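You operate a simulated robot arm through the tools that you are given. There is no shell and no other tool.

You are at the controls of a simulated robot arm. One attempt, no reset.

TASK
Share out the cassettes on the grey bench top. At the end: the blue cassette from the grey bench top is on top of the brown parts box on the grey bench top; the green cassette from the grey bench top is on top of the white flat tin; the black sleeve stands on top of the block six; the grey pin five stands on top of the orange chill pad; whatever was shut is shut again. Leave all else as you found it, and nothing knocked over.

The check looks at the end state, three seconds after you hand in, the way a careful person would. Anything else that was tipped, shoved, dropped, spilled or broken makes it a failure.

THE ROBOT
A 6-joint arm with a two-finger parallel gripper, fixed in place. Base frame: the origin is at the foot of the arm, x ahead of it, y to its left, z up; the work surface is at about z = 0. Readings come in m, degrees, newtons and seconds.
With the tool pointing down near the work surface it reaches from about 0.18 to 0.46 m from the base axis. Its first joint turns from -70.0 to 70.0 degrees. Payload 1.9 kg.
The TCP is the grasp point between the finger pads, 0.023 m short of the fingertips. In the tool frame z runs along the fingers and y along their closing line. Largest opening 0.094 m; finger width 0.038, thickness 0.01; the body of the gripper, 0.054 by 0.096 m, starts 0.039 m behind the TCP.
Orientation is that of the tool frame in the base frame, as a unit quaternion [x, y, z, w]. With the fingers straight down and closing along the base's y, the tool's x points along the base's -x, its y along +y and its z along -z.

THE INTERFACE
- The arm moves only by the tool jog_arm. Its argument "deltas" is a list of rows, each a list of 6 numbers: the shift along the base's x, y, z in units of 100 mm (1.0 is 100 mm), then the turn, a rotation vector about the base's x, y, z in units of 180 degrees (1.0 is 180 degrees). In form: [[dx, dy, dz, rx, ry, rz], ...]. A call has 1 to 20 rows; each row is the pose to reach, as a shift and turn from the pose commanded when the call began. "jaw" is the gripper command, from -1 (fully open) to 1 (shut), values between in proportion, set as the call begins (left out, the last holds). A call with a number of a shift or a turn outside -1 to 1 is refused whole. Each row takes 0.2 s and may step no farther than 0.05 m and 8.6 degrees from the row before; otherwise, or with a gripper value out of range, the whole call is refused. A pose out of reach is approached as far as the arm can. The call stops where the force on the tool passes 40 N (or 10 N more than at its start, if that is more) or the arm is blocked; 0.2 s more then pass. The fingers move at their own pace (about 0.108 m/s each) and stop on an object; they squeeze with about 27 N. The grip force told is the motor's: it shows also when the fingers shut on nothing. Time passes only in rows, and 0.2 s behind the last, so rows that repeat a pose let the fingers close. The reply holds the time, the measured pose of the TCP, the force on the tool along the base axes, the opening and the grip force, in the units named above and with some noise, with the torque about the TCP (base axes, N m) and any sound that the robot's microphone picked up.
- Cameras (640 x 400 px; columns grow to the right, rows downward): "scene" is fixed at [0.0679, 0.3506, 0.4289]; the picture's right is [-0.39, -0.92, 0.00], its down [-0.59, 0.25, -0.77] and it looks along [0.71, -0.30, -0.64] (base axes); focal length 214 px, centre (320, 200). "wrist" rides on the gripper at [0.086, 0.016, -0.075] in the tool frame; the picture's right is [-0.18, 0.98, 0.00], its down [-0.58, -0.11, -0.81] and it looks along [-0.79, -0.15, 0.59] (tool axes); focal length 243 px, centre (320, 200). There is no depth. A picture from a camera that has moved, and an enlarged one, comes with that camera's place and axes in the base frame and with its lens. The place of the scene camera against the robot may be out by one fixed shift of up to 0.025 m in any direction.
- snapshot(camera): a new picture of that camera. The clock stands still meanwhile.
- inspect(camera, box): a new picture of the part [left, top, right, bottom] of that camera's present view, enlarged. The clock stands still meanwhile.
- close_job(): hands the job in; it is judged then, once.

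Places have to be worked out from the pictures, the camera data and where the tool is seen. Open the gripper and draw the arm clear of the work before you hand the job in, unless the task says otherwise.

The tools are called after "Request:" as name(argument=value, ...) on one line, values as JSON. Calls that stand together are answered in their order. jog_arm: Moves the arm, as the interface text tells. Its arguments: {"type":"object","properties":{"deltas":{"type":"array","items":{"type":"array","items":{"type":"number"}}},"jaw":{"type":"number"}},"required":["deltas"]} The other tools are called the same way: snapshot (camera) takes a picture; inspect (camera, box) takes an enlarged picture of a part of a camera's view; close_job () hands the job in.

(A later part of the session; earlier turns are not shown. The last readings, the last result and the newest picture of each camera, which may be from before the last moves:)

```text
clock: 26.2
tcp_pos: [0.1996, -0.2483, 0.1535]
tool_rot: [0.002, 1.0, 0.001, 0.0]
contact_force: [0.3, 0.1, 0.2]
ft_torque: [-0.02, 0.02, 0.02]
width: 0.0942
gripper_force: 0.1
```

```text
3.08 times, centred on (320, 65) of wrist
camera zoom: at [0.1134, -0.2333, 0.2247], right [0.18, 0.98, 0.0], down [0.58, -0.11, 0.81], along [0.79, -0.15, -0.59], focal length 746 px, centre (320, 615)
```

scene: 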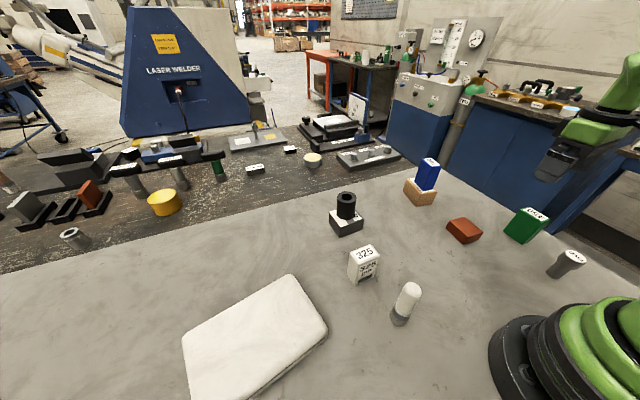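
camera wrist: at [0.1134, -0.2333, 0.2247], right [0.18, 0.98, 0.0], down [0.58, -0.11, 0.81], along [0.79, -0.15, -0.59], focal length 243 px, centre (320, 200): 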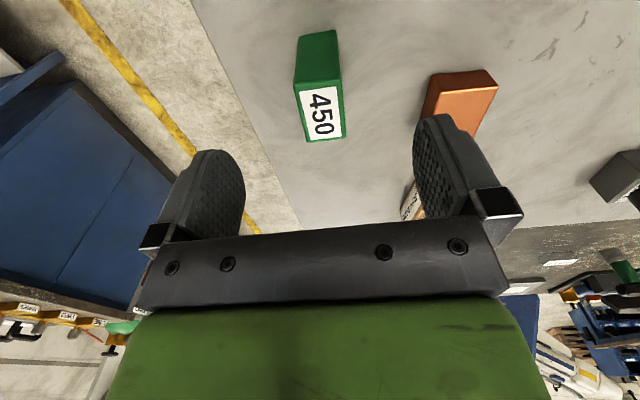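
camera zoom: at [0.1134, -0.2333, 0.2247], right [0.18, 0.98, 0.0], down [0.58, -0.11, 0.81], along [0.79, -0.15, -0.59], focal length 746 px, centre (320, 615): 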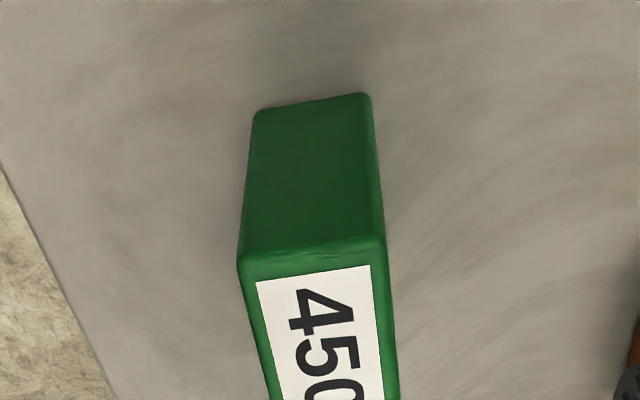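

Green: centre (0.2146, -0.250), ~0.048 × 0.031, height ~0.075, turned about -3°. I move over it, turn -3°, and descend to z ≈ 0.052.

Request:
jog_arm(deltas=[[0.145, -0.012, 0, 0, 0, -0.017], [0.145, -0.012, -0.25, 0, 0, -0.017], [0.145, -0.012, -0.5, 0, 0, -0.017]])

Request:
snapshot(camera="wrist")

Request:
inspect(camera="scene", box=[460, 100, 640, 300])

```text
clock: 27.0
tcp_pos: [0.2136, -0.2521, 0.1028]
tool_rot: [0.027, 1.0, 0.0, 0.001]
contact_force: [0.0, 0.6, 0.2]
ft_torque: [-0.01, 0.02, 0.04]
width: 0.094
gripper_force: 0.0
```

```text
taken
camera wrist: at [0.1281, -0.2315, 0.1743], right [0.24, 0.97, 0.0], down [0.57, -0.14, 0.81], along [0.78, -0.19, -0.59], focal length 243 px, centre (320, 200)
```

wrist: 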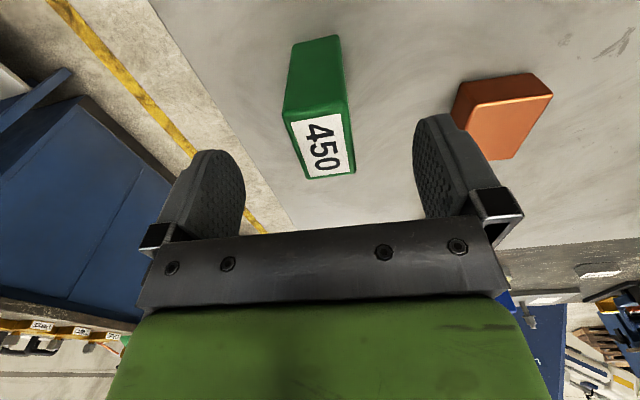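

```text
2.00 times, centred on (550, 200) of scene
camera zoom: at [0.0679, 0.3506, 0.4289], right [-0.39, -0.92, 0.0], down [-0.59, 0.25, -0.77], along [0.71, -0.3, -0.64], focal length 429 px, centre (-140, 200)
```

zoom: 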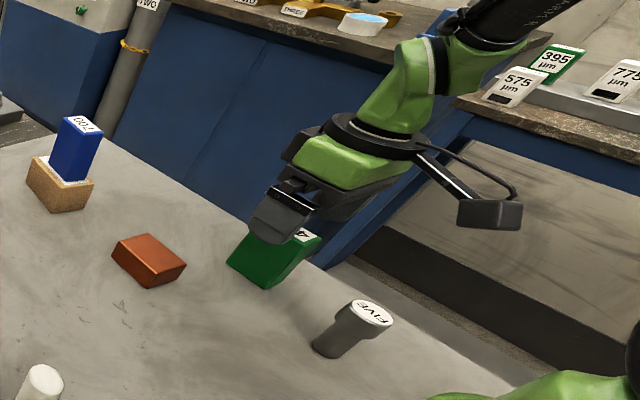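

Green's top centre projects right where the TCP axis should be. The camera stays over the pin with ~3 cm to spare, so I go down in two stages to z ≈ 0.054.

Request:
jog_arm(deltas=[[0, 0, -0.15, 0, 0, 0], [0, 0, -0.3, 0, 0, 0]])

Request:
inspect(camera="scene", box=[460, 100, 640, 300])

```text
clock: 27.6
tcp_pos: [0.213, -0.2537, 0.0714]
tool_rot: [0.026, 1.0, 0.001, 0.001]
contact_force: [0.6, 0.7, 0.0]
ft_torque: [-0.01, -0.01, 0.0]
width: 0.0939
gripper_force: 0.0
```

```text
2.00 times, centred on (550, 200) of scene
camera zoom: at [0.0679, 0.3506, 0.4289], right [-0.39, -0.92, 0.0], down [-0.59, 0.25, -0.77], along [0.71, -0.3, -0.64], focal length 429 px, centre (-140, 200)
```

zoom: 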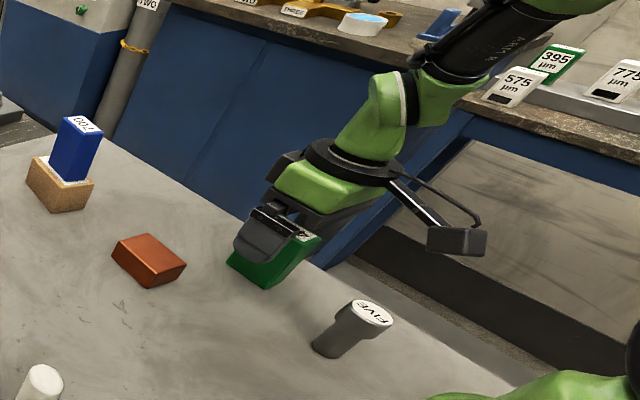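

The camera block is well clear of the pin. I go down the last 18 mm.

Request:
jog_arm(deltas=[[0, 0, -0.1, 0, 0, 0], [0, 0, -0.18, 0, 0, 0]])

Request:
snapshot(camera="wrist")

Request:
inspect(camera="scene", box=[460, 100, 640, 300])

```text
clock: 28.2
tcp_pos: [0.2152, -0.2518, 0.0538]
tool_rot: [0.028, 1.0, 0.001, 0.0]
contact_force: [0.4, 1.0, 0.1]
ft_torque: [-0.01, -0.01, 0.0]
width: 0.094
gripper_force: 0.0
```

```text
taken
camera wrist: at [0.1284, -0.2323, 0.1258], right [0.24, 0.97, 0.0], down [0.57, -0.14, 0.81], along [0.78, -0.19, -0.59], focal length 243 px, centre (320, 200)
```

wrist: 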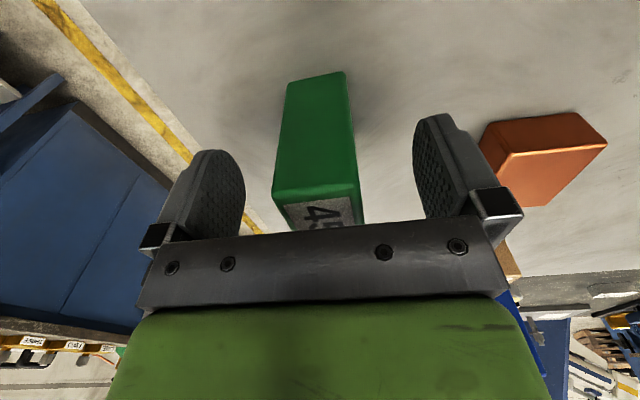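

```text
2.00 times, centred on (550, 200) of scene
camera zoom: at [0.0679, 0.3506, 0.4289], right [-0.39, -0.92, 0.0], down [-0.59, 0.25, -0.77], along [0.71, -0.3, -0.64], focal length 429 px, centre (-140, 200)
```

zoom: 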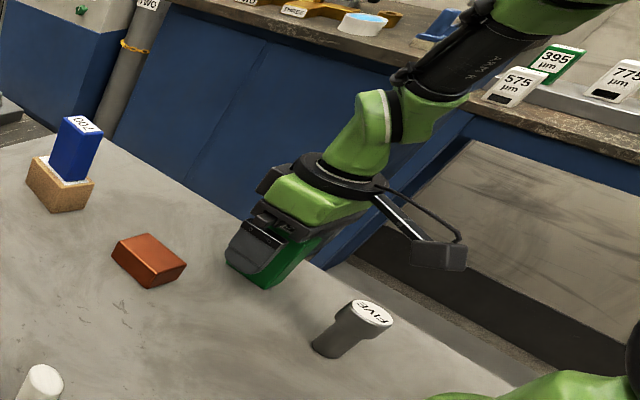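

Fingers straddle the green cassette evenly. I close, then lift slowly.

Request:
jog_arm(deltas=[[0, 0, 0, 0, 0, 0], [0, 0, 0, 0, 0, 0], [0, 0, 0, 0, 0, 0], [0, 0, 0, 0, 0, 0]], jaw=1)

Request:
jog_arm(deltas=[[0, 0, 0.1, 0, 0, 0], [0, 0, 0.3, 0, 0, 0], [0, 0, 0.65, 0, 0, 0], [0, 0, 1.0, 0, 0, 0]])

Request:
snapshot(camera="wrist")

```text
clock: 29.2
tcp_pos: [0.2135, -0.2527, 0.0526]
tool_rot: [0.027, 1.0, 0.0, 0.0]
contact_force: [-0.4, 0.1, 0.6]
ft_torque: [-0.05, 0.0, -0.01]
width: 0.0318
gripper_force: 26.9
```

```text
clock: 30.2
tcp_pos: [0.2141, -0.2507, 0.1536]
tool_rot: [0.027, 1.0, 0.001, 0.0]
contact_force: [0.3, -0.2, -1.8]
ft_torque: [-0.01, -0.02, 0.0]
width: 0.0316
gripper_force: 26.6
```

```text
taken
camera wrist: at [0.1284, -0.2306, 0.2255], right [0.24, 0.97, 0.0], down [0.57, -0.14, 0.81], along [0.78, -0.19, -0.59], focal length 243 px, centre (320, 200)
```

wrist: 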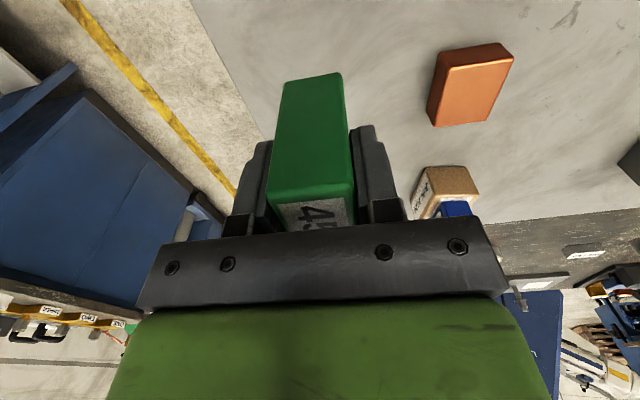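

Green is held. I raise it further (bottom to ~0.16) and carry it across toward the tin.

Request:
jog_arm(deltas=[[0.1, 0.1, 0.2, 0, 0, 0], [0.2, 0.3, 0.4, 0, 0, 0], [0.3, 0.6, 0.6, 0, 0, 0], [0.4, 1.0, 0.6, 0, 0, 0]])

Request:
jog_arm(deltas=[[0.05, 0.33, 0, 0, 0, 0], [0.1, 0.66, 0, 0, 0, 0], [0.15, 1.0, 0, 0, 0, 0]])

Request:
jog_arm(deltas=[[0, 0.33, 0, 0, 0, 0], [0, 0.66, 0, 0, 0, 0], [0, 1.0, 0, 0, 0, 0]])

Request:
jog_arm(deltas=[[-0.1, 0.33, 0, 0, 0, 0], [-0.2, 0.66, 0, 0, 0, 0], [-0.35, 1.0, 0, 0, 0, 0]])

Request:
snapshot(camera="wrist")

```text
clock: 31.2
tcp_pos: [0.2552, -0.1498, 0.2109]
tool_rot: [0.028, 1.0, 0.001, 0.0]
contact_force: [0.4, 0.0, -1.5]
ft_torque: [0.02, -0.02, -0.02]
width: 0.0316
gripper_force: 26.8
```

```text
clock: 32.0
tcp_pos: [0.2697, -0.0479, 0.2136]
tool_rot: [0.027, 1.0, 0.001, 0.0]
contact_force: [0.6, 0.2, -1.8]
ft_torque: [0.0, 0.01, 0.0]
width: 0.0319
gripper_force: 27.3
```

```text
clock: 32.8
tcp_pos: [0.27, 0.0501, 0.2127]
tool_rot: [0.027, 1.0, 0.001, 0.0]
contact_force: [0.0, 0.3, -0.7]
ft_torque: [0.02, 0.03, -0.02]
width: 0.0315
gripper_force: 27.2
```

```text
clock: 33.6
tcp_pos: [0.2348, 0.1475, 0.2136]
tool_rot: [0.028, 1.0, 0.001, 0.0]
contact_force: [-0.3, 0.3, -1.8]
ft_torque: [0.01, 0.02, -0.04]
width: 0.0317
gripper_force: 27.0
```

```text
taken
camera wrist: at [0.1494, 0.1677, 0.2853], right [0.24, 0.97, 0.0], down [0.57, -0.14, 0.81], along [0.78, -0.19, -0.59], focal length 243 px, centre (320, 200)
```

wrist: 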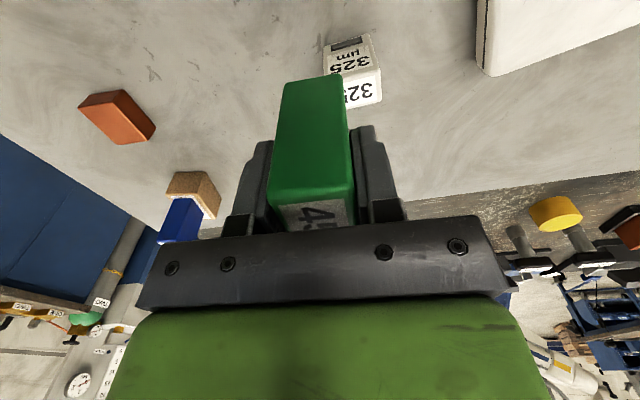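

The tin's near-left corner is coming into view at upper right. I move another 0.1 m toward it while turning to line up with it (~+18°), then look.

Request:
jog_arm(deltas=[[-0.05, 0.25, 0, 0, 0, 0.025], [-0.1, 0.5, 0, 0, 0, 0.05], [-0.15, 0.75, 0, 0, 0, 0.075], [-0.2, 0.95, 0, 0, 0, 0.1]])

Request:
snapshot(camera="wrist")

Request:
snapshot(camera="scene")

```text
clock: 34.6
tcp_pos: [0.2149, 0.2444, 0.2144]
tool_rot: [-0.131, 0.991, 0.001, 0.0]
contact_force: [-0.1, 0.5, -2.3]
ft_torque: [0.0, -0.01, 0.0]
width: 0.0315
gripper_force: 27.1
```

```text
taken
camera wrist: at [0.1266, 0.2374, 0.2858], right [-0.08, 1.0, 0.0], down [0.59, 0.04, 0.81], along [0.8, 0.06, -0.59], focal length 243 px, centre (320, 200)
```

wrist: 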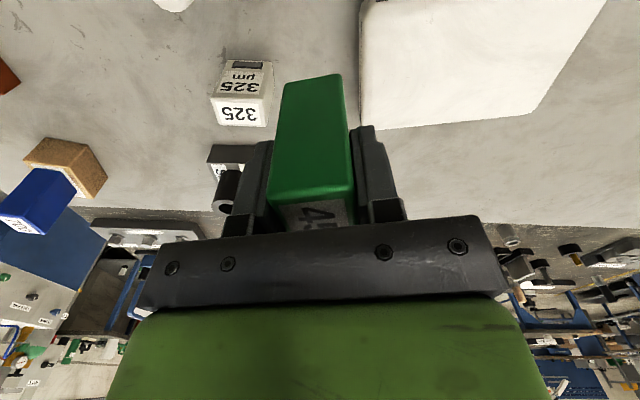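

```text
taken
```

scene: 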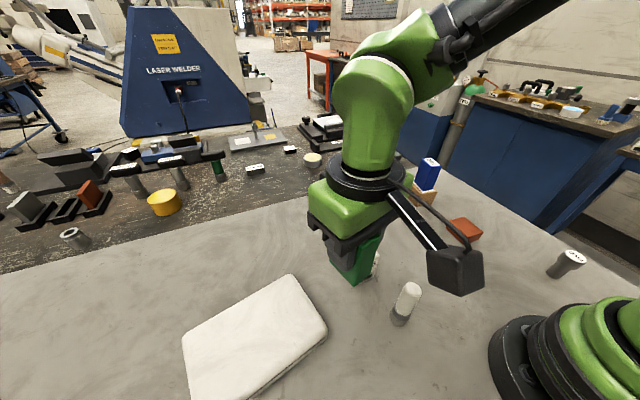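

The tin is in view at upper right. I enlarge it for its edges and height.

Request:
inspect(camera="wrist", box=[340, 0, 620, 150])

Request:
inspect(camera="scene", box=[170, 260, 350, 400])

```text
2.29 times, centred on (480, 75) of wrist
camera zoom: at [0.1266, 0.2374, 0.2858], right [-0.08, 1.0, 0.0], down [0.59, 0.04, 0.81], along [0.8, 0.06, -0.59], focal length 555 px, centre (-46, 486)
```

zoom: 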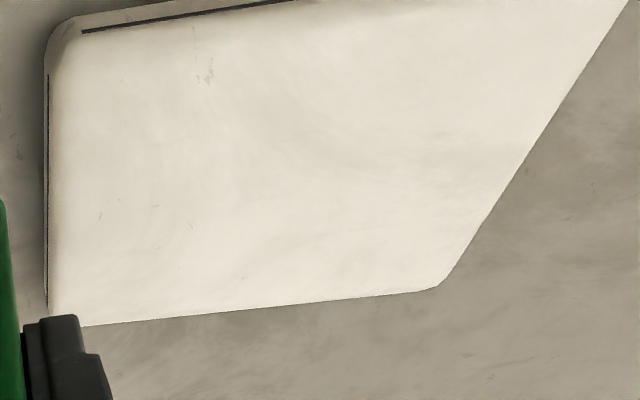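

```text
2.86 times, centred on (260, 330) of scene
camera zoom: at [0.0679, 0.3506, 0.4289], right [-0.39, -0.92, 0.0], down [-0.59, 0.25, -0.77], along [0.71, -0.3, -0.64], focal length 613 px, centre (491, -171)
```

zoom: 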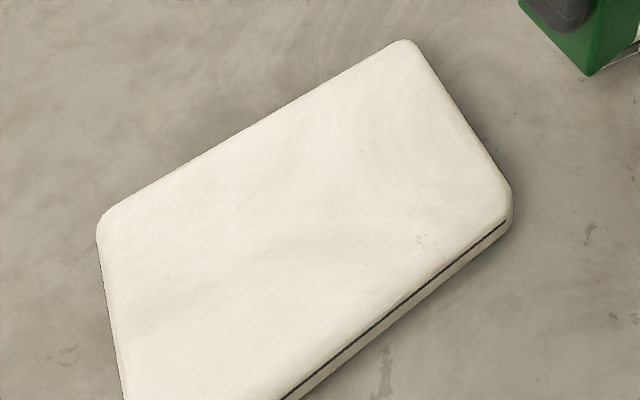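

Tin: about 0.137 × 0.207, turned ~12°, centre (0.235, 0.395), height ~0.025–0.03. I choose a spot well inside it and in comfortable reach, (0.245, 0.343), and move over it.

Request:
jog_arm(deltas=[[0.08, 0.25, 0, 0, 0, -0.005], [0.16, 0.5, 0, 0, 0, -0.01], [0.24, 0.75, 0, 0, 0, -0.014], [0.31, 0.99, 0, 0, 0, -0.017], [0.31, 0.99, -0.3, 0, 0, -0.017], [0.31, 0.99, -0.6, 0, 0, -0.017]])

Request:
snapshot(camera="wrist")

Request:
snapshot(camera="scene")

```text
clock: 36.0
tcp_pos: [0.2482, 0.3422, 0.1515]
tool_rot: [-0.103, 0.995, 0.001, 0.0]
contact_force: [-0.3, 0.2, -1.5]
ft_torque: [-0.01, -0.02, 0.0]
width: 0.0319
gripper_force: 26.4
```

```text
taken
camera wrist: at [0.16, 0.3392, 0.2241], right [-0.02, 1.0, 0.0], down [0.59, 0.01, 0.81], along [0.81, 0.02, -0.59], focal length 243 px, centre (320, 200)
```

wrist: 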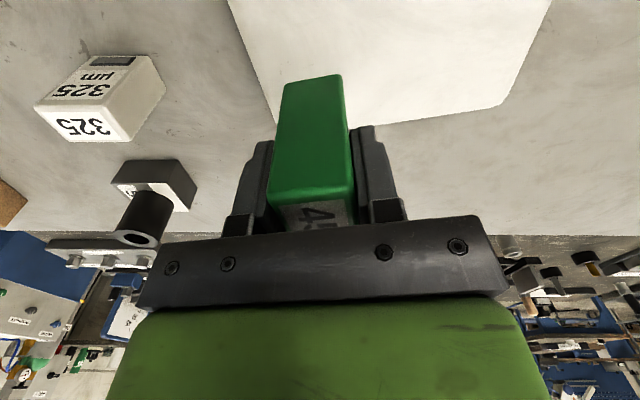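

```text
taken
```

scene: 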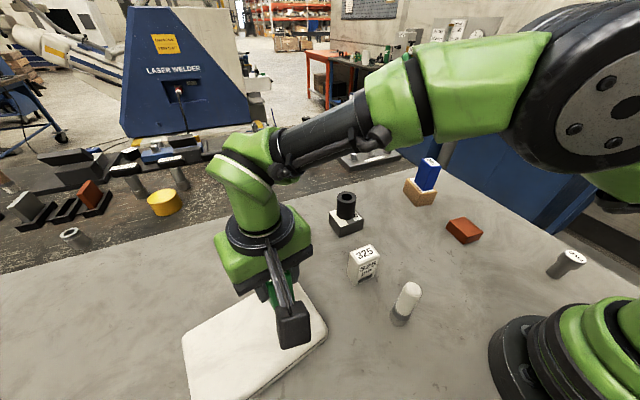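

The drop point projects onto the tin about 5–6 cm in from its left edge, good. I lower by 60 mm, leaving about 1 cm, and look.

Request:
jog_arm(deltas=[[0, 0, -0.2, 0, 0, 0], [0, 0, -0.4, 0, 0, 0], [0, 0, -0.52, 0, 0, 0], [0, 0, -0.6, 0, 0, 0]])

Request:
inspect(camera="scene", box=[170, 230, 370, 400])

Request:
snapshot(camera="wrist")

```text
clock: 37.0
tcp_pos: [0.2468, 0.3434, 0.0938]
tool_rot: [-0.103, 0.995, 0.003, 0.001]
contact_force: [1.1, -1.8, 23.2]
ft_torque: [-0.42, -0.16, -0.08]
width: 0.0306
gripper_force: 26.9
```

```text
2.35 times, centred on (270, 315) of scene
camera zoom: at [0.0679, 0.3506, 0.429], right [-0.39, -0.92, 0.0], down [-0.59, 0.25, -0.77], along [0.71, -0.3, -0.64], focal length 505 px, centre (438, -71)
```

zoom: 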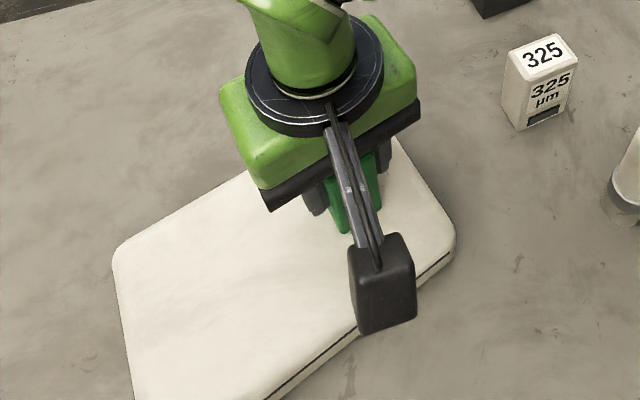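

```text
taken
camera wrist: at [0.1595, 0.3408, 0.1659], right [-0.02, 1.0, 0.01], down [0.59, 0.01, 0.81], along [0.81, 0.02, -0.59], focal length 243 px, centre (320, 200)
```

wrist: 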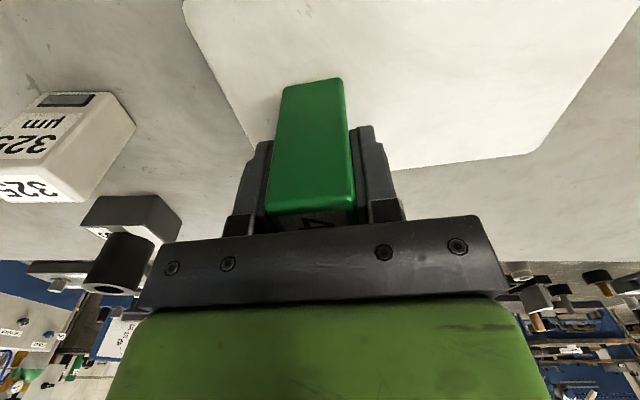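

The tin is taller (~0.04) than I judged: contact at 23 N, below the stop limit. I back up 2 mm to ease it.

Request:
jog_arm(deltas=[[0, 0, 0.01, 0, 0, 0], [0, 0, 0.02, 0, 0, 0]])

Request:
snapshot(camera="wrist")

```text
clock: 37.6
tcp_pos: [0.2463, 0.3429, 0.0949]
tool_rot: [-0.103, 0.995, 0.0, -0.001]
contact_force: [1.2, 1.4, 4.3]
ft_torque: [0.18, -0.24, 0.03]
width: 0.0318
gripper_force: 27.3
```

```text
taken
camera wrist: at [0.1583, 0.3404, 0.1667], right [-0.02, 1.0, 0.0], down [0.59, 0.01, 0.81], along [0.8, 0.02, -0.59], focal length 243 px, centre (320, 200)
```

wrist: 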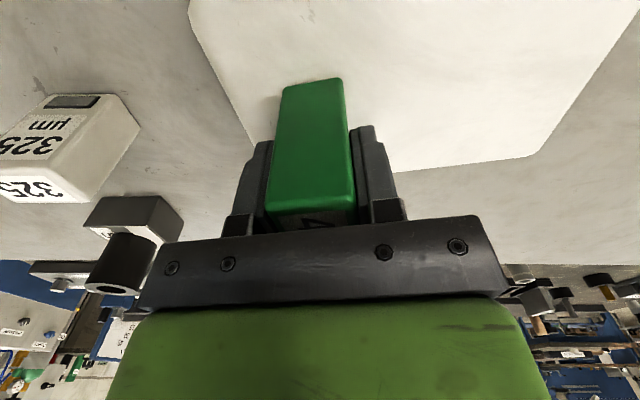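

Light contact (4 N). I release by opening to about 5 cm.

Request:
jog_arm(deltas=[[0, 0, 0, 0, 0, 0], [0, 0, 0, 0, 0, 0], [0, 0, 0, 0, 0, 0]], jaw=-0.1)

Request:
snapshot(camera="wrist")

```text
clock: 38.4
tcp_pos: [0.2472, 0.3423, 0.0942]
tool_rot: [-0.103, 0.995, 0.0, 0.0]
contact_force: [-0.2, -0.3, 0.3]
ft_torque: [-0.03, 0.01, -0.02]
width: 0.0518
gripper_force: 0.0
```

```text
taken
camera wrist: at [0.1587, 0.3405, 0.1672], right [-0.02, 1.0, 0.0], down [0.59, 0.01, 0.81], along [0.81, 0.02, -0.59], focal length 243 px, centre (320, 200)
```

wrist: 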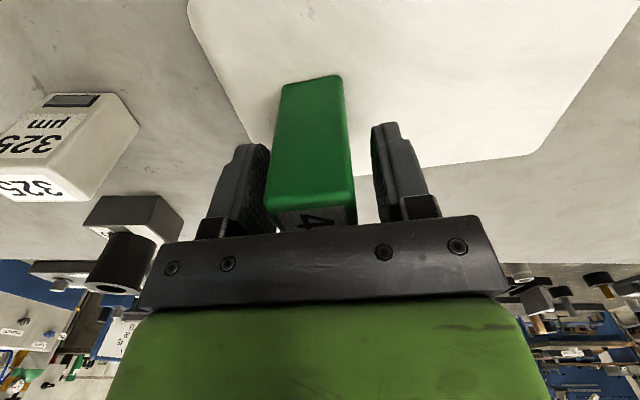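

Green stands free on the tin. I lift straight up and check in the scene view.

Request:
jog_arm(deltas=[[0, 0, 0.1, 0, 0, 0], [0, 0, 0.3, 0, 0, 0], [0, 0, 0.65, 0, 0, 0], [0, 0, 1.0, 0, 0, 0]])

Request:
jog_arm(deltas=[[0.05, -0.25, 0.1, 0, 0, -0.02], [0.1, -0.5, 0.1, 0, 0, -0.04], [0.15, -0.75, 0.1, 0, 0, -0.055], [0.2, -1.0, 0.1, 0, 0, -0.066]])

Request:
snapshot(camera="scene")

Request:
snapshot(camera="wrist")

```text
clock: 39.4
tcp_pos: [0.2453, 0.3444, 0.1954]
tool_rot: [-0.103, 0.995, 0.001, 0.0]
contact_force: [-0.5, -0.2, -0.7]
ft_torque: [-0.02, 0.02, 0.02]
width: 0.0517
gripper_force: 0.3
```

```text
clock: 40.4
tcp_pos: [0.2659, 0.2408, 0.2052]
tool_rot: [0.0, 1.0, 0.001, 0.0]
contact_force: [0.6, 0.1, 0.1]
ft_torque: [-0.01, 0.03, -0.01]
width: 0.0515
gripper_force: 0.0
```

```text
taken
```

scene: 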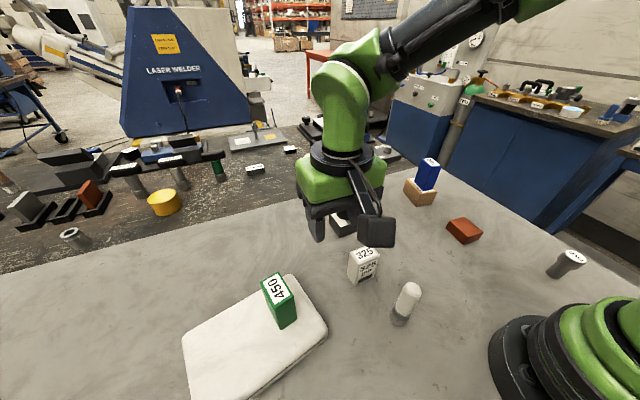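

```text
taken
camera wrist: at [0.1794, 0.2563, 0.2775], right [0.19, 0.98, 0.0], down [0.58, -0.11, 0.81], along [0.79, -0.15, -0.59], focal length 243 px, centre (320, 200)
```

wrist: 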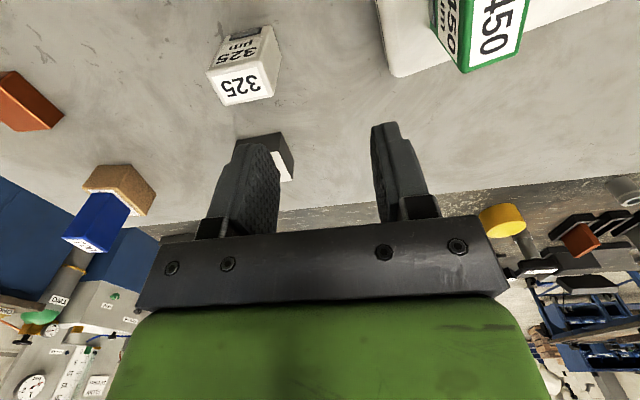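

Green stands on the tin and the tin hasn't moved. Now to the pin: I travel back at z ≈ 0.205 with the gripper opening, toward the pin at roughly (0.11, -0.21).

Request:
jog_arm(deltas=[[0, -0.33, 0, 0, 0, 0], [0, -0.66, 0, 0, 0, 0], [0, -1.0, 0, 0, 0, 0]], jaw=-1)

Request:
jog_arm(deltas=[[0, -0.33, 0, 0, 0, 0], [0, -0.66, 0, 0, 0, 0], [0, -1.0, 0, 0, 0, 0]])

Request:
jog_arm(deltas=[[-0.1, -0.33, 0, 0, 0, 0], [-0.2, -0.66, 0, 0, 0, 0], [-0.3, -1.0, 0, 0, 0, 0]])

Request:
jog_arm(deltas=[[-0.15, -0.25, 0, 0, 0, 0], [-0.3, -0.5, 0, 0, 0, 0], [-0.5, -0.75, 0, 0, 0, 0], [-0.6, -0.9, 0, 0, 0, 0]])

Request:
snapshot(camera="wrist")

Request:
snapshot(camera="scene")

```text
clock: 41.2
tcp_pos: [0.2664, 0.1417, 0.2046]
tool_rot: [0.0, 1.0, 0.001, 0.0]
contact_force: [0.1, -0.9, -0.8]
ft_torque: [0.01, -0.05, 0.01]
width: 0.0941
gripper_force: 0.1
```

```text
clock: 42.0
tcp_pos: [0.2659, 0.0419, 0.2051]
tool_rot: [0.0, 1.0, 0.0, 0.0]
contact_force: [0.4, 0.1, -0.3]
ft_torque: [0.01, 0.02, 0.02]
width: 0.094
gripper_force: 0.0
```

```text
clock: 42.8
tcp_pos: [0.2371, -0.0591, 0.2051]
tool_rot: [0.0, 1.0, 0.001, 0.001]
contact_force: [-0.1, -0.5, 0.2]
ft_torque: [-0.03, 0.01, -0.04]
width: 0.0941
gripper_force: 0.1
```

```text
clock: 43.8
tcp_pos: [0.1762, -0.1478, 0.2061]
tool_rot: [0.001, 1.0, 0.001, 0.0]
contact_force: [-0.6, -0.5, -0.8]
ft_torque: [-0.03, -0.03, -0.02]
width: 0.094
gripper_force: 0.0
```

```text
taken
camera wrist: at [0.0886, -0.1326, 0.2782], right [0.18, 0.98, 0.0], down [0.58, -0.11, 0.81], along [0.79, -0.15, -0.59], focal length 243 px, centre (320, 200)
```

wrist: 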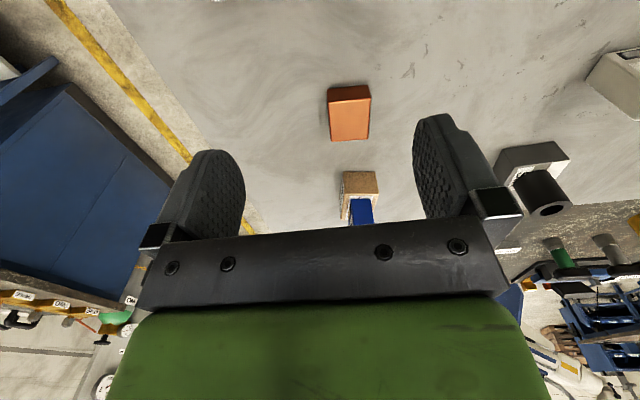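

```text
taken
```

scene: 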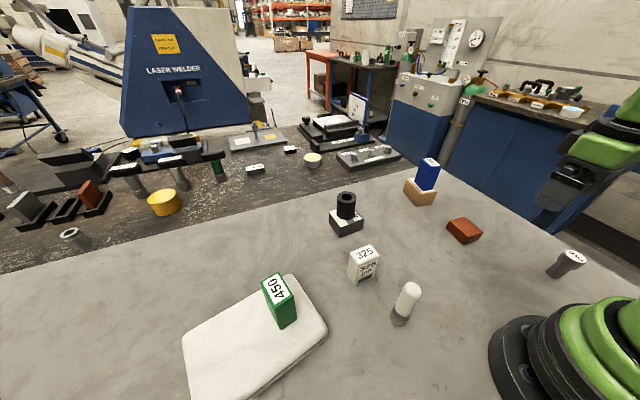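

The pin is behind the camera's view still. I move on to directly above its estimated place (0.112, -0.208), keeping height.

Request:
jog_arm(deltas=[[-0.22, -0.2, 0, 0, 0, 0], [-0.43, -0.4, 0, 0, 0, 0], [-0.64, -0.6, 0, 0, 0, 0]])

Request:
snapshot(camera="wrist")

Request:
snapshot(camera="scene")

```text
clock: 44.6
tcp_pos: [0.112, -0.2077, 0.2058]
tool_rot: [0.001, 1.0, 0.0, 0.0]
contact_force: [-0.2, -0.1, 0.2]
ft_torque: [0.04, -0.01, -0.03]
width: 0.094
gripper_force: 0.1
```

```text
taken
camera wrist: at [0.0255, -0.1921, 0.2785], right [0.18, 0.98, 0.0], down [0.58, -0.11, 0.81], along [0.79, -0.15, -0.59], focal length 243 px, centre (320, 200)
```

wrist: 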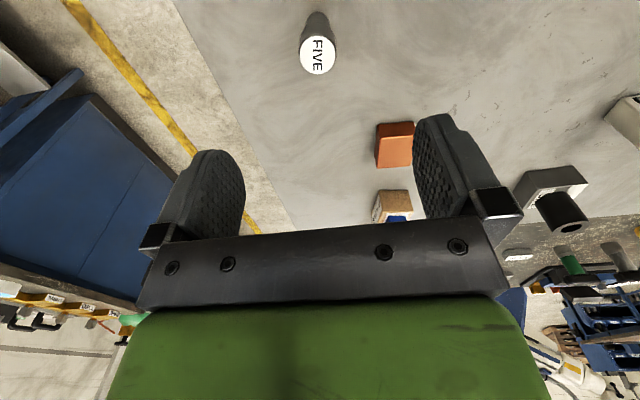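

```text
taken
```

scene: 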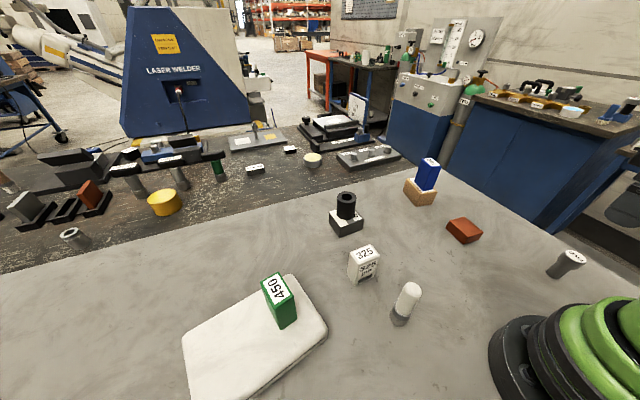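

The pin FIVE is in the wrist view now. I enlarge it to measure it.

Request:
inspect(camera="wrist", box=[270, 0, 370, 90])

Request:
inspect(camera="scene", box=[530, 230, 610, 290])

```text
4.44 times, centred on (320, 45) of wrist
camera zoom: at [0.0255, -0.1921, 0.2785], right [0.18, 0.98, 0.0], down [0.58, -0.11, 0.81], along [0.79, -0.15, -0.59], focal length 1078 px, centre (320, 889)
```

zoom: 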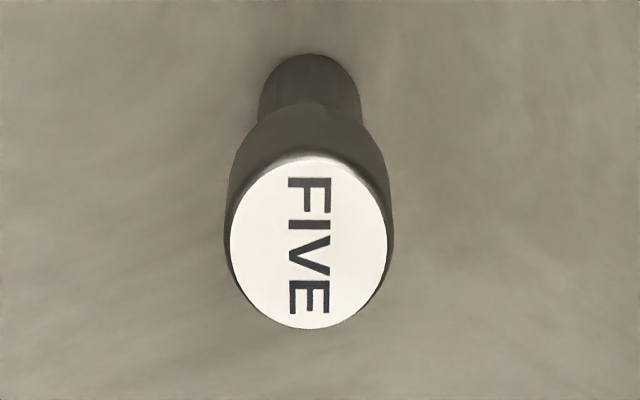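

```text
6.67 times, centred on (570, 260) of scene
camera zoom: at [0.0679, 0.3506, 0.4289], right [-0.39, -0.92, 0.0], down [-0.59, 0.25, -0.77], along [0.71, -0.3, -0.64], focal length 1430 px, centre (-1347, -200)
```

zoom: 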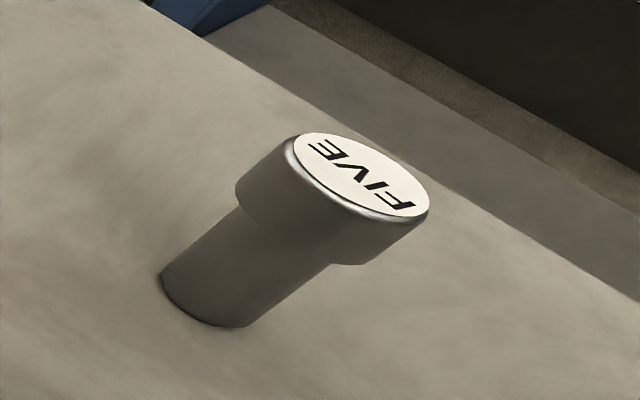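

Pin: centre (0.1123, -0.2104), head diameter ~0.030, stem ~0.0215, height ~0.069. I descend in line with it, pausing at z ≈ 0.11 to check.

Request:
jog_arm(deltas=[[0.005, -0.025, -0.2, 0, 0, 0], [0.005, -0.025, -0.45, 0, 0, 0], [0.005, -0.025, -0.7, 0, 0, 0], [0.005, -0.025, -0.95, 0, 0, 0]])

Request:
snapshot(camera="wrist")

Request:
inspect(camera="scene", box=[460, 120, 640, 300])

```text
clock: 45.6
tcp_pos: [0.1141, -0.2092, 0.1113]
tool_rot: [0.001, 1.0, 0.001, 0.0]
contact_force: [-0.3, -0.1, -0.1]
ft_torque: [-0.01, -0.01, -0.01]
width: 0.0938
gripper_force: 0.0
```

```text
taken
camera wrist: at [0.0271, -0.1941, 0.1829], right [0.18, 0.98, 0.0], down [0.58, -0.11, 0.81], along [0.79, -0.15, -0.59], focal length 243 px, centre (320, 200)
```

wrist: 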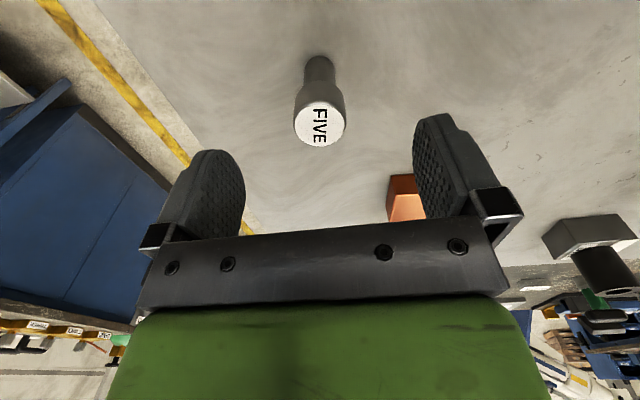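

```text
2.22 times, centred on (550, 210) of scene
camera zoom: at [0.0679, 0.3506, 0.4289], right [-0.39, -0.92, 0.0], down [-0.59, 0.25, -0.77], along [0.71, -0.3, -0.64], focal length 477 px, centre (-191, 178)
```

zoom: 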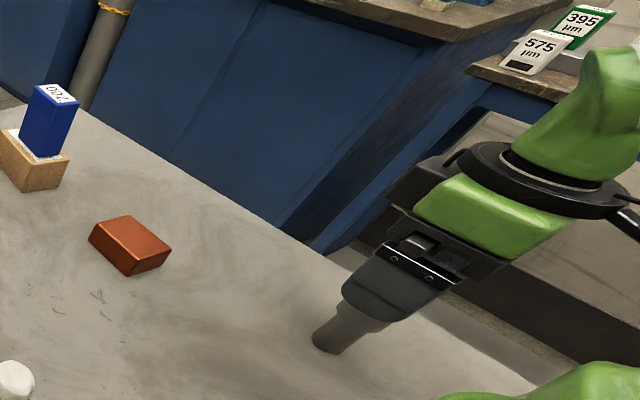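

The label sits right on the TCP axis. I descend the last 55 mm to grip height z ≈ 0.056.

Request:
jog_arm(deltas=[[0, 0, -0.15, 0, 0, 0], [0, 0, -0.3, 0, 0, 0], [0, 0, -0.45, 0, 0, 0], [0, 0, -0.545, 0, 0, 0]])

Request:
snapshot(camera="wrist")

Request:
inspect(camera="scene", box=[500, 170, 640, 300])

```text
clock: 46.6
tcp_pos: [0.1137, -0.2101, 0.0563]
tool_rot: [0.002, 1.0, 0.001, 0.0]
contact_force: [0.7, 0.4, -1.0]
ft_torque: [-0.01, -0.02, -0.03]
width: 0.094
gripper_force: 0.0
```

```text
taken
camera wrist: at [0.0262, -0.1937, 0.1281], right [0.19, 0.98, 0.0], down [0.58, -0.11, 0.81], along [0.79, -0.15, -0.59], focal length 243 px, centre (320, 200)
```

wrist: 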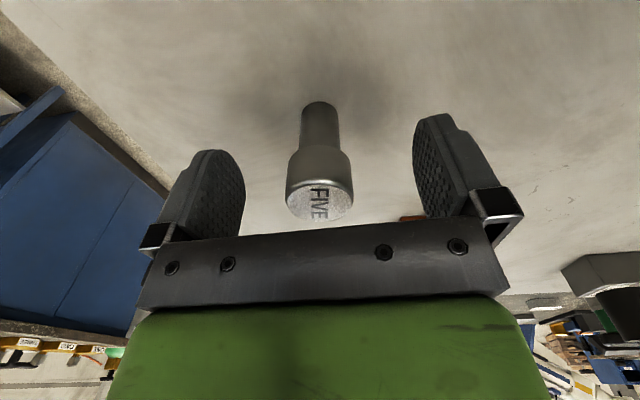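

```text
3.08 times, centred on (570, 235) of scene
camera zoom: at [0.0679, 0.3506, 0.4289], right [-0.39, -0.92, 0.0], down [-0.59, 0.25, -0.77], along [0.71, -0.3, -0.64], focal length 660 px, centre (-449, 92)
```

zoom: 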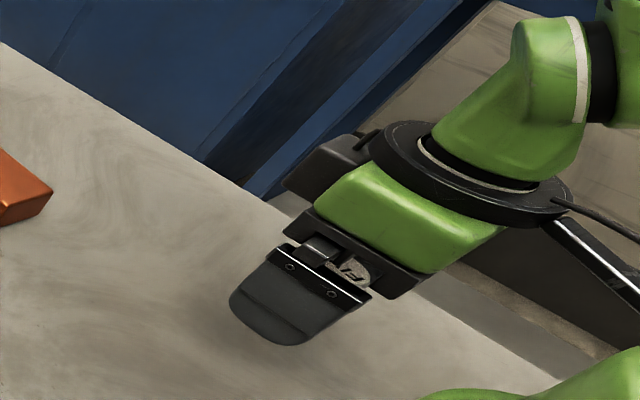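

The head is centred between the pads. I close, which should grip the head at its middle.

Request:
jog_arm(deltas=[[0, 0, 0, 0, 0, 0], [0, 0, 0, 0, 0, 0], [0, 0, 0, 0, 0, 0], [0, 0, 0, 0, 0, 0]], jaw=1)

Request:
jog_arm(deltas=[[0, 0, 0.1, 0, 0, 0], [0, 0, 0.3, 0, 0, 0], [0, 0, 0.65, 0, 0, 0], [0, 0, 1.0, 0, 0, 0]])

Request:
snapshot(camera="wrist")

```text
clock: 47.6
tcp_pos: [0.1122, -0.2093, 0.0566]
tool_rot: [0.001, 1.0, 0.001, 0.0]
contact_force: [0.1, -0.5, -0.6]
ft_torque: [0.0, 0.04, 0.0]
width: 0.0309
gripper_force: 26.8
```

```text
clock: 48.6
tcp_pos: [0.1136, -0.2103, 0.1549]
tool_rot: [0.0, 1.0, 0.001, -0.001]
contact_force: [0.3, 0.4, -2.5]
ft_torque: [0.01, 0.03, 0.0]
width: 0.0312
gripper_force: 27.3
```

```text
taken
camera wrist: at [0.0269, -0.1947, 0.2268], right [0.18, 0.98, 0.0], down [0.58, -0.11, 0.81], along [0.79, -0.15, -0.59], focal length 243 px, centre (320, 200)
```

wrist: 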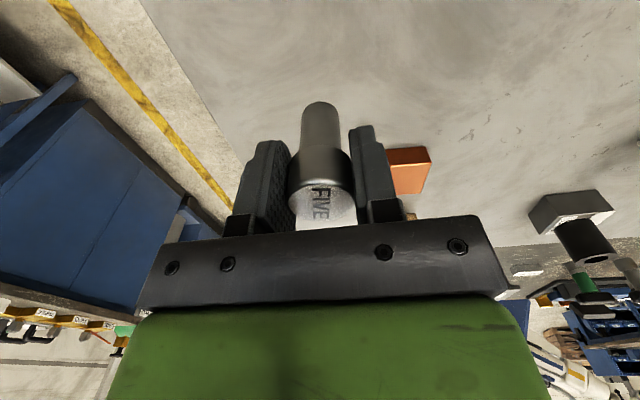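

The pin is held upright. I carry it toward the pad at this height (pin bottom ≈ 0.10), stopping on the way for another look at the pad.

Request:
jog_arm(deltas=[[0.25, 0.1, 0, 0, 0, 0], [0.5, 0.2, 0, 0, 0, 0], [0.75, 0.3, 0, 0, 0, 0], [1.0, 0.4, 0, 0, 0, 0]])

Request:
snapshot(camera="wrist")

Request:
inspect(camera="wrist", box=[280, 30, 440, 150])

```text
clock: 49.6
tcp_pos: [0.214, -0.1696, 0.1565]
tool_rot: [0.0, 1.0, 0.0, 0.0]
contact_force: [0.4, -1.0, -2.0]
ft_torque: [-0.01, 0.01, 0.01]
width: 0.031
gripper_force: 27.2
```

```text
taken
camera wrist: at [0.1269, -0.1553, 0.2278], right [0.18, 0.98, 0.0], down [0.58, -0.11, 0.81], along [0.79, -0.15, -0.59], focal length 243 px, centre (320, 200)
```

wrist: 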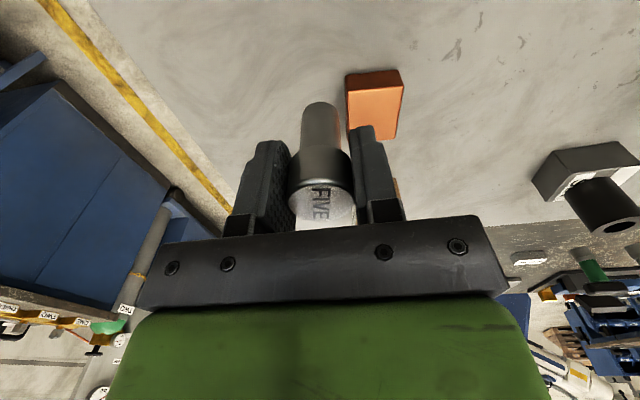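

```text
3.33 times, centred on (360, 90) of wrist
camera zoom: at [0.1269, -0.1553, 0.2278], right [0.18, 0.98, 0.0], down [0.58, -0.11, 0.81], along [0.79, -0.15, -0.59], focal length 809 px, centre (187, 567)
```

zoom: 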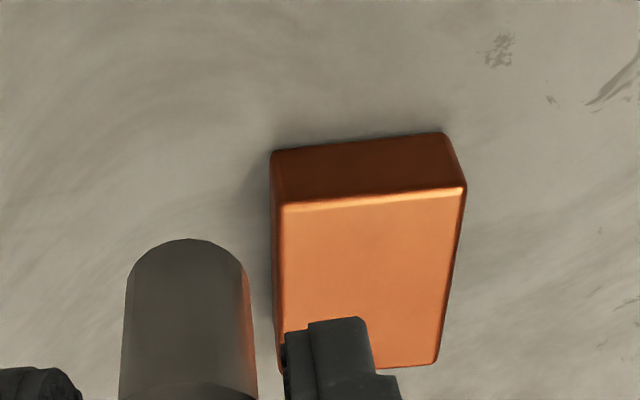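

Pad re-measured: centre (0.274, -0.131), height ~0.028, in agreement. I move over its centre and lower to ~7 mm above.

Request:
jog_arm(deltas=[[0.2, 0.13, 0, 0, 0, 0], [0.4, 0.26, 0, 0, 0, 0], [0.605, 0.39, 0, 0, 0, 0], [0.605, 0.39, -0.2, 0, 0, 0], [0.605, 0.39, -0.4, 0, 0, 0], [0.605, 0.39, -0.55, 0, 0, 0], [0.605, 0.39, -0.64, 0, 0, 0]])

Request:
snapshot(camera="wrist")

Request:
inspect(camera="scene", box=[410, 160, 530, 260])

```text
clock: 51.2
tcp_pos: [0.2743, -0.1307, 0.0915]
tool_rot: [0.001, 1.0, 0.001, 0.0]
contact_force: [-0.8, -0.2, -1.7]
ft_torque: [0.01, 0.01, 0.0]
width: 0.0311
gripper_force: 27.1
```

```text
taken
camera wrist: at [0.187, -0.1159, 0.1631], right [0.19, 0.98, 0.0], down [0.58, -0.11, 0.81], along [0.79, -0.15, -0.59], focal length 243 px, centre (320, 200)
```

wrist: 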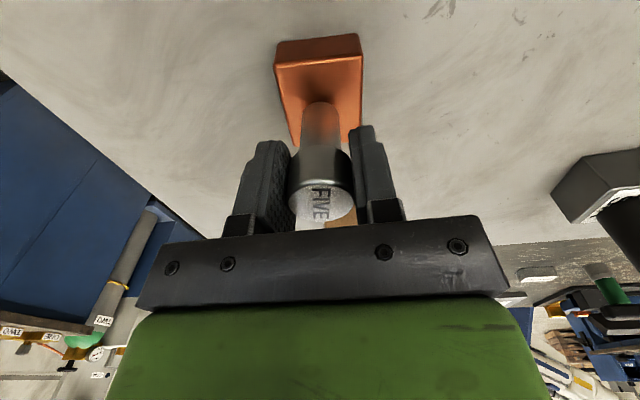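

```text
4.00 times, centred on (470, 210) of scene
camera zoom: at [0.0679, 0.3506, 0.4289], right [-0.39, -0.92, 0.0], down [-0.59, 0.25, -0.77], along [0.71, -0.3, -0.64], focal length 858 px, centre (-280, 160)
```

zoom: 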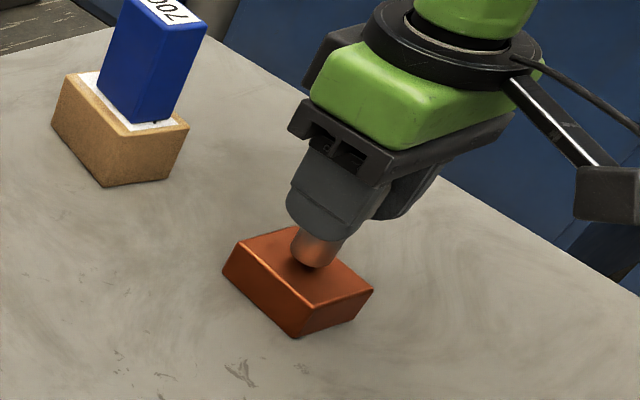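

The pin hangs over the middle of the pad with a few mm left. I lower in 1.5 mm steps, then read the force.

Request:
jog_arm(deltas=[[0, 0, -0.015, 0, 0, 0], [0, 0, -0.03, 0, 0, 0], [0, 0, -0.035, 0, 0, 0]])

```text
clock: 52.0
tcp_pos: [0.2737, -0.1308, 0.0883]
tool_rot: [0.0, 1.0, 0.001, -0.001]
contact_force: [0.6, 0.8, -1.0]
ft_torque: [0.0, 0.0, -0.02]
width: 0.0313
gripper_force: 27.1
```

Not clearly in contact yet (-1 N against -2 N hanging). I go 1 mm lower in half-mm steps.

Request:
jog_arm(deltas=[[0, 0, -0.005, 0, 0, 0], [0, 0, -0.01, 0, 0, 0]])

```text
clock: 52.6
tcp_pos: [0.2738, -0.1305, 0.0865]
tool_rot: [0.0, 1.0, 0.0, -0.001]
contact_force: [-0.7, 0.7, -1.8]
ft_torque: [-0.03, 0.02, -0.03]
width: 0.0312
gripper_force: 26.7
```

Still hanging free (-1.8 N). Another 1 mm.

Request:
jog_arm(deltas=[[0, 0, -0.005, 0, 0, 0], [0, 0, -0.01, 0, 0, 0]])

```text
clock: 53.2
tcp_pos: [0.2737, -0.1313, 0.0861]
tool_rot: [0.001, 1.0, 0.001, 0.0]
contact_force: [-1.8, 1.4, 6.4]
ft_torque: [0.11, 0.07, -0.01]
width: 0.0308
gripper_force: 27.3
```

Contact (+6 N). The pin rests on the pad; I open the fingers moderately and wait.

Request:
jog_arm(deltas=[[0, 0, 0, 0, 0, 0], [0, 0, 0, 0, 0, 0], [0, 0, 0, 0, 0, 0]], jaw=-0.1)

Request:
snapshot(camera="wrist")

Request:
inspect(camera="scene", box=[410, 160, 530, 260])

```text
clock: 54.0
tcp_pos: [0.2745, -0.1314, 0.0863]
tool_rot: [0.0, 1.0, 0.002, 0.0]
contact_force: [-0.8, -0.9, -0.7]
ft_torque: [-0.02, -0.02, -0.04]
width: 0.0516
gripper_force: 0.0
```

```text
taken
camera wrist: at [0.1865, -0.1158, 0.1579], right [0.18, 0.98, 0.0], down [0.58, -0.11, 0.81], along [0.79, -0.15, -0.59], focal length 243 px, centre (320, 200)
```

wrist: 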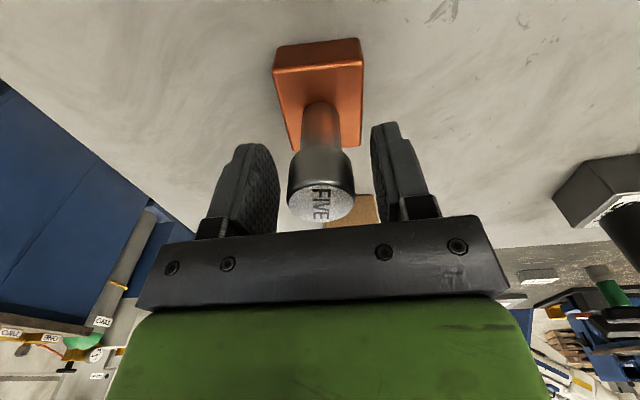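

```text
4.00 times, centred on (470, 210) of scene
camera zoom: at [0.0679, 0.3506, 0.4289], right [-0.39, -0.92, 0.0], down [-0.59, 0.25, -0.77], along [0.71, -0.3, -0.64], focal length 858 px, centre (-280, 160)
```

zoom: 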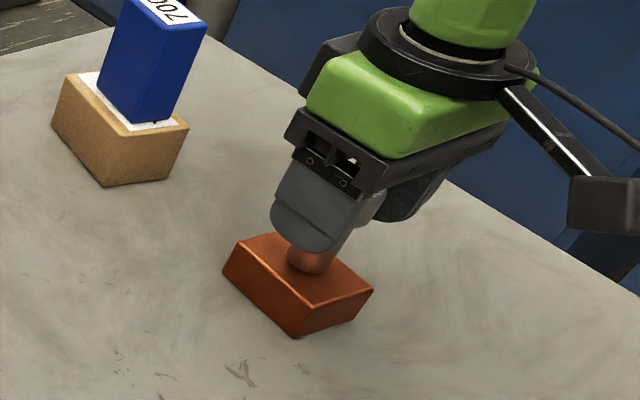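

The pin stands free on the pad. I lift straight up and away.

Request:
jog_arm(deltas=[[0, 0, 0.1, 0, 0, 0], [0, 0, 0.3, 0, 0, 0], [0, 0, 0.65, 0, 0, 0], [0, 0, 1.0, 0, 0, 0]])

Request:
jog_arm(deltas=[[0.1, 0.25, 0.3, 0, 0, 0], [0.2, 0.5, 0.6, 0, 0, 0], [0.2, 0.75, 0.9, 0, 0, 0], [0.2, 1.0, 1.0, 0, 0, 0]], jaw=-1)

Request:
snapshot(camera="scene")

Request:
snapshot(camera="wrist")

```text
clock: 55.0
tcp_pos: [0.2731, -0.1331, 0.1854]
tool_rot: [-0.001, 1.0, 0.001, 0.0]
contact_force: [-0.4, 0.1, -0.9]
ft_torque: [0.01, -0.01, -0.01]
width: 0.0517
gripper_force: 0.0
```

```text
clock: 56.0
tcp_pos: [0.2941, -0.032, 0.2853]
tool_rot: [0.0, 1.0, 0.001, 0.0]
contact_force: [-0.9, -0.1, -0.9]
ft_torque: [-0.01, 0.01, -0.01]
width: 0.094
gripper_force: 0.0
```

```text
taken
```

scene: 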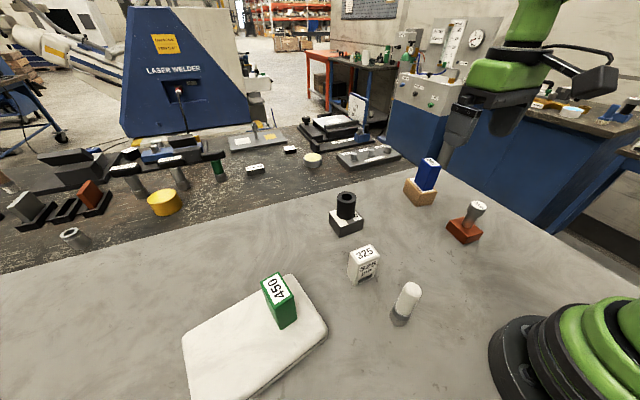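

```text
taken
camera wrist: at [0.2062, -0.0159, 0.358], right [0.18, 0.98, 0.0], down [0.58, -0.11, 0.81], along [0.79, -0.15, -0.59], focal length 243 px, centre (320, 200)
```

wrist: 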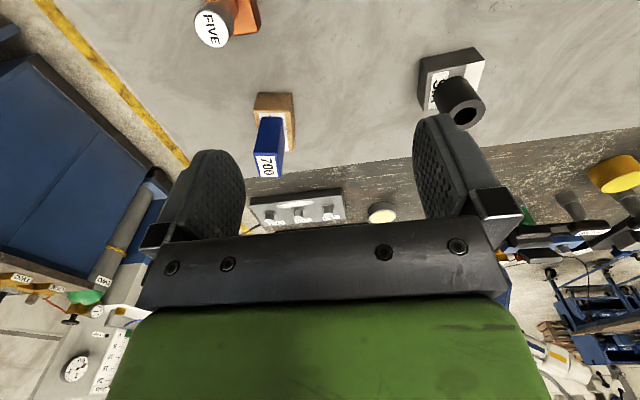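

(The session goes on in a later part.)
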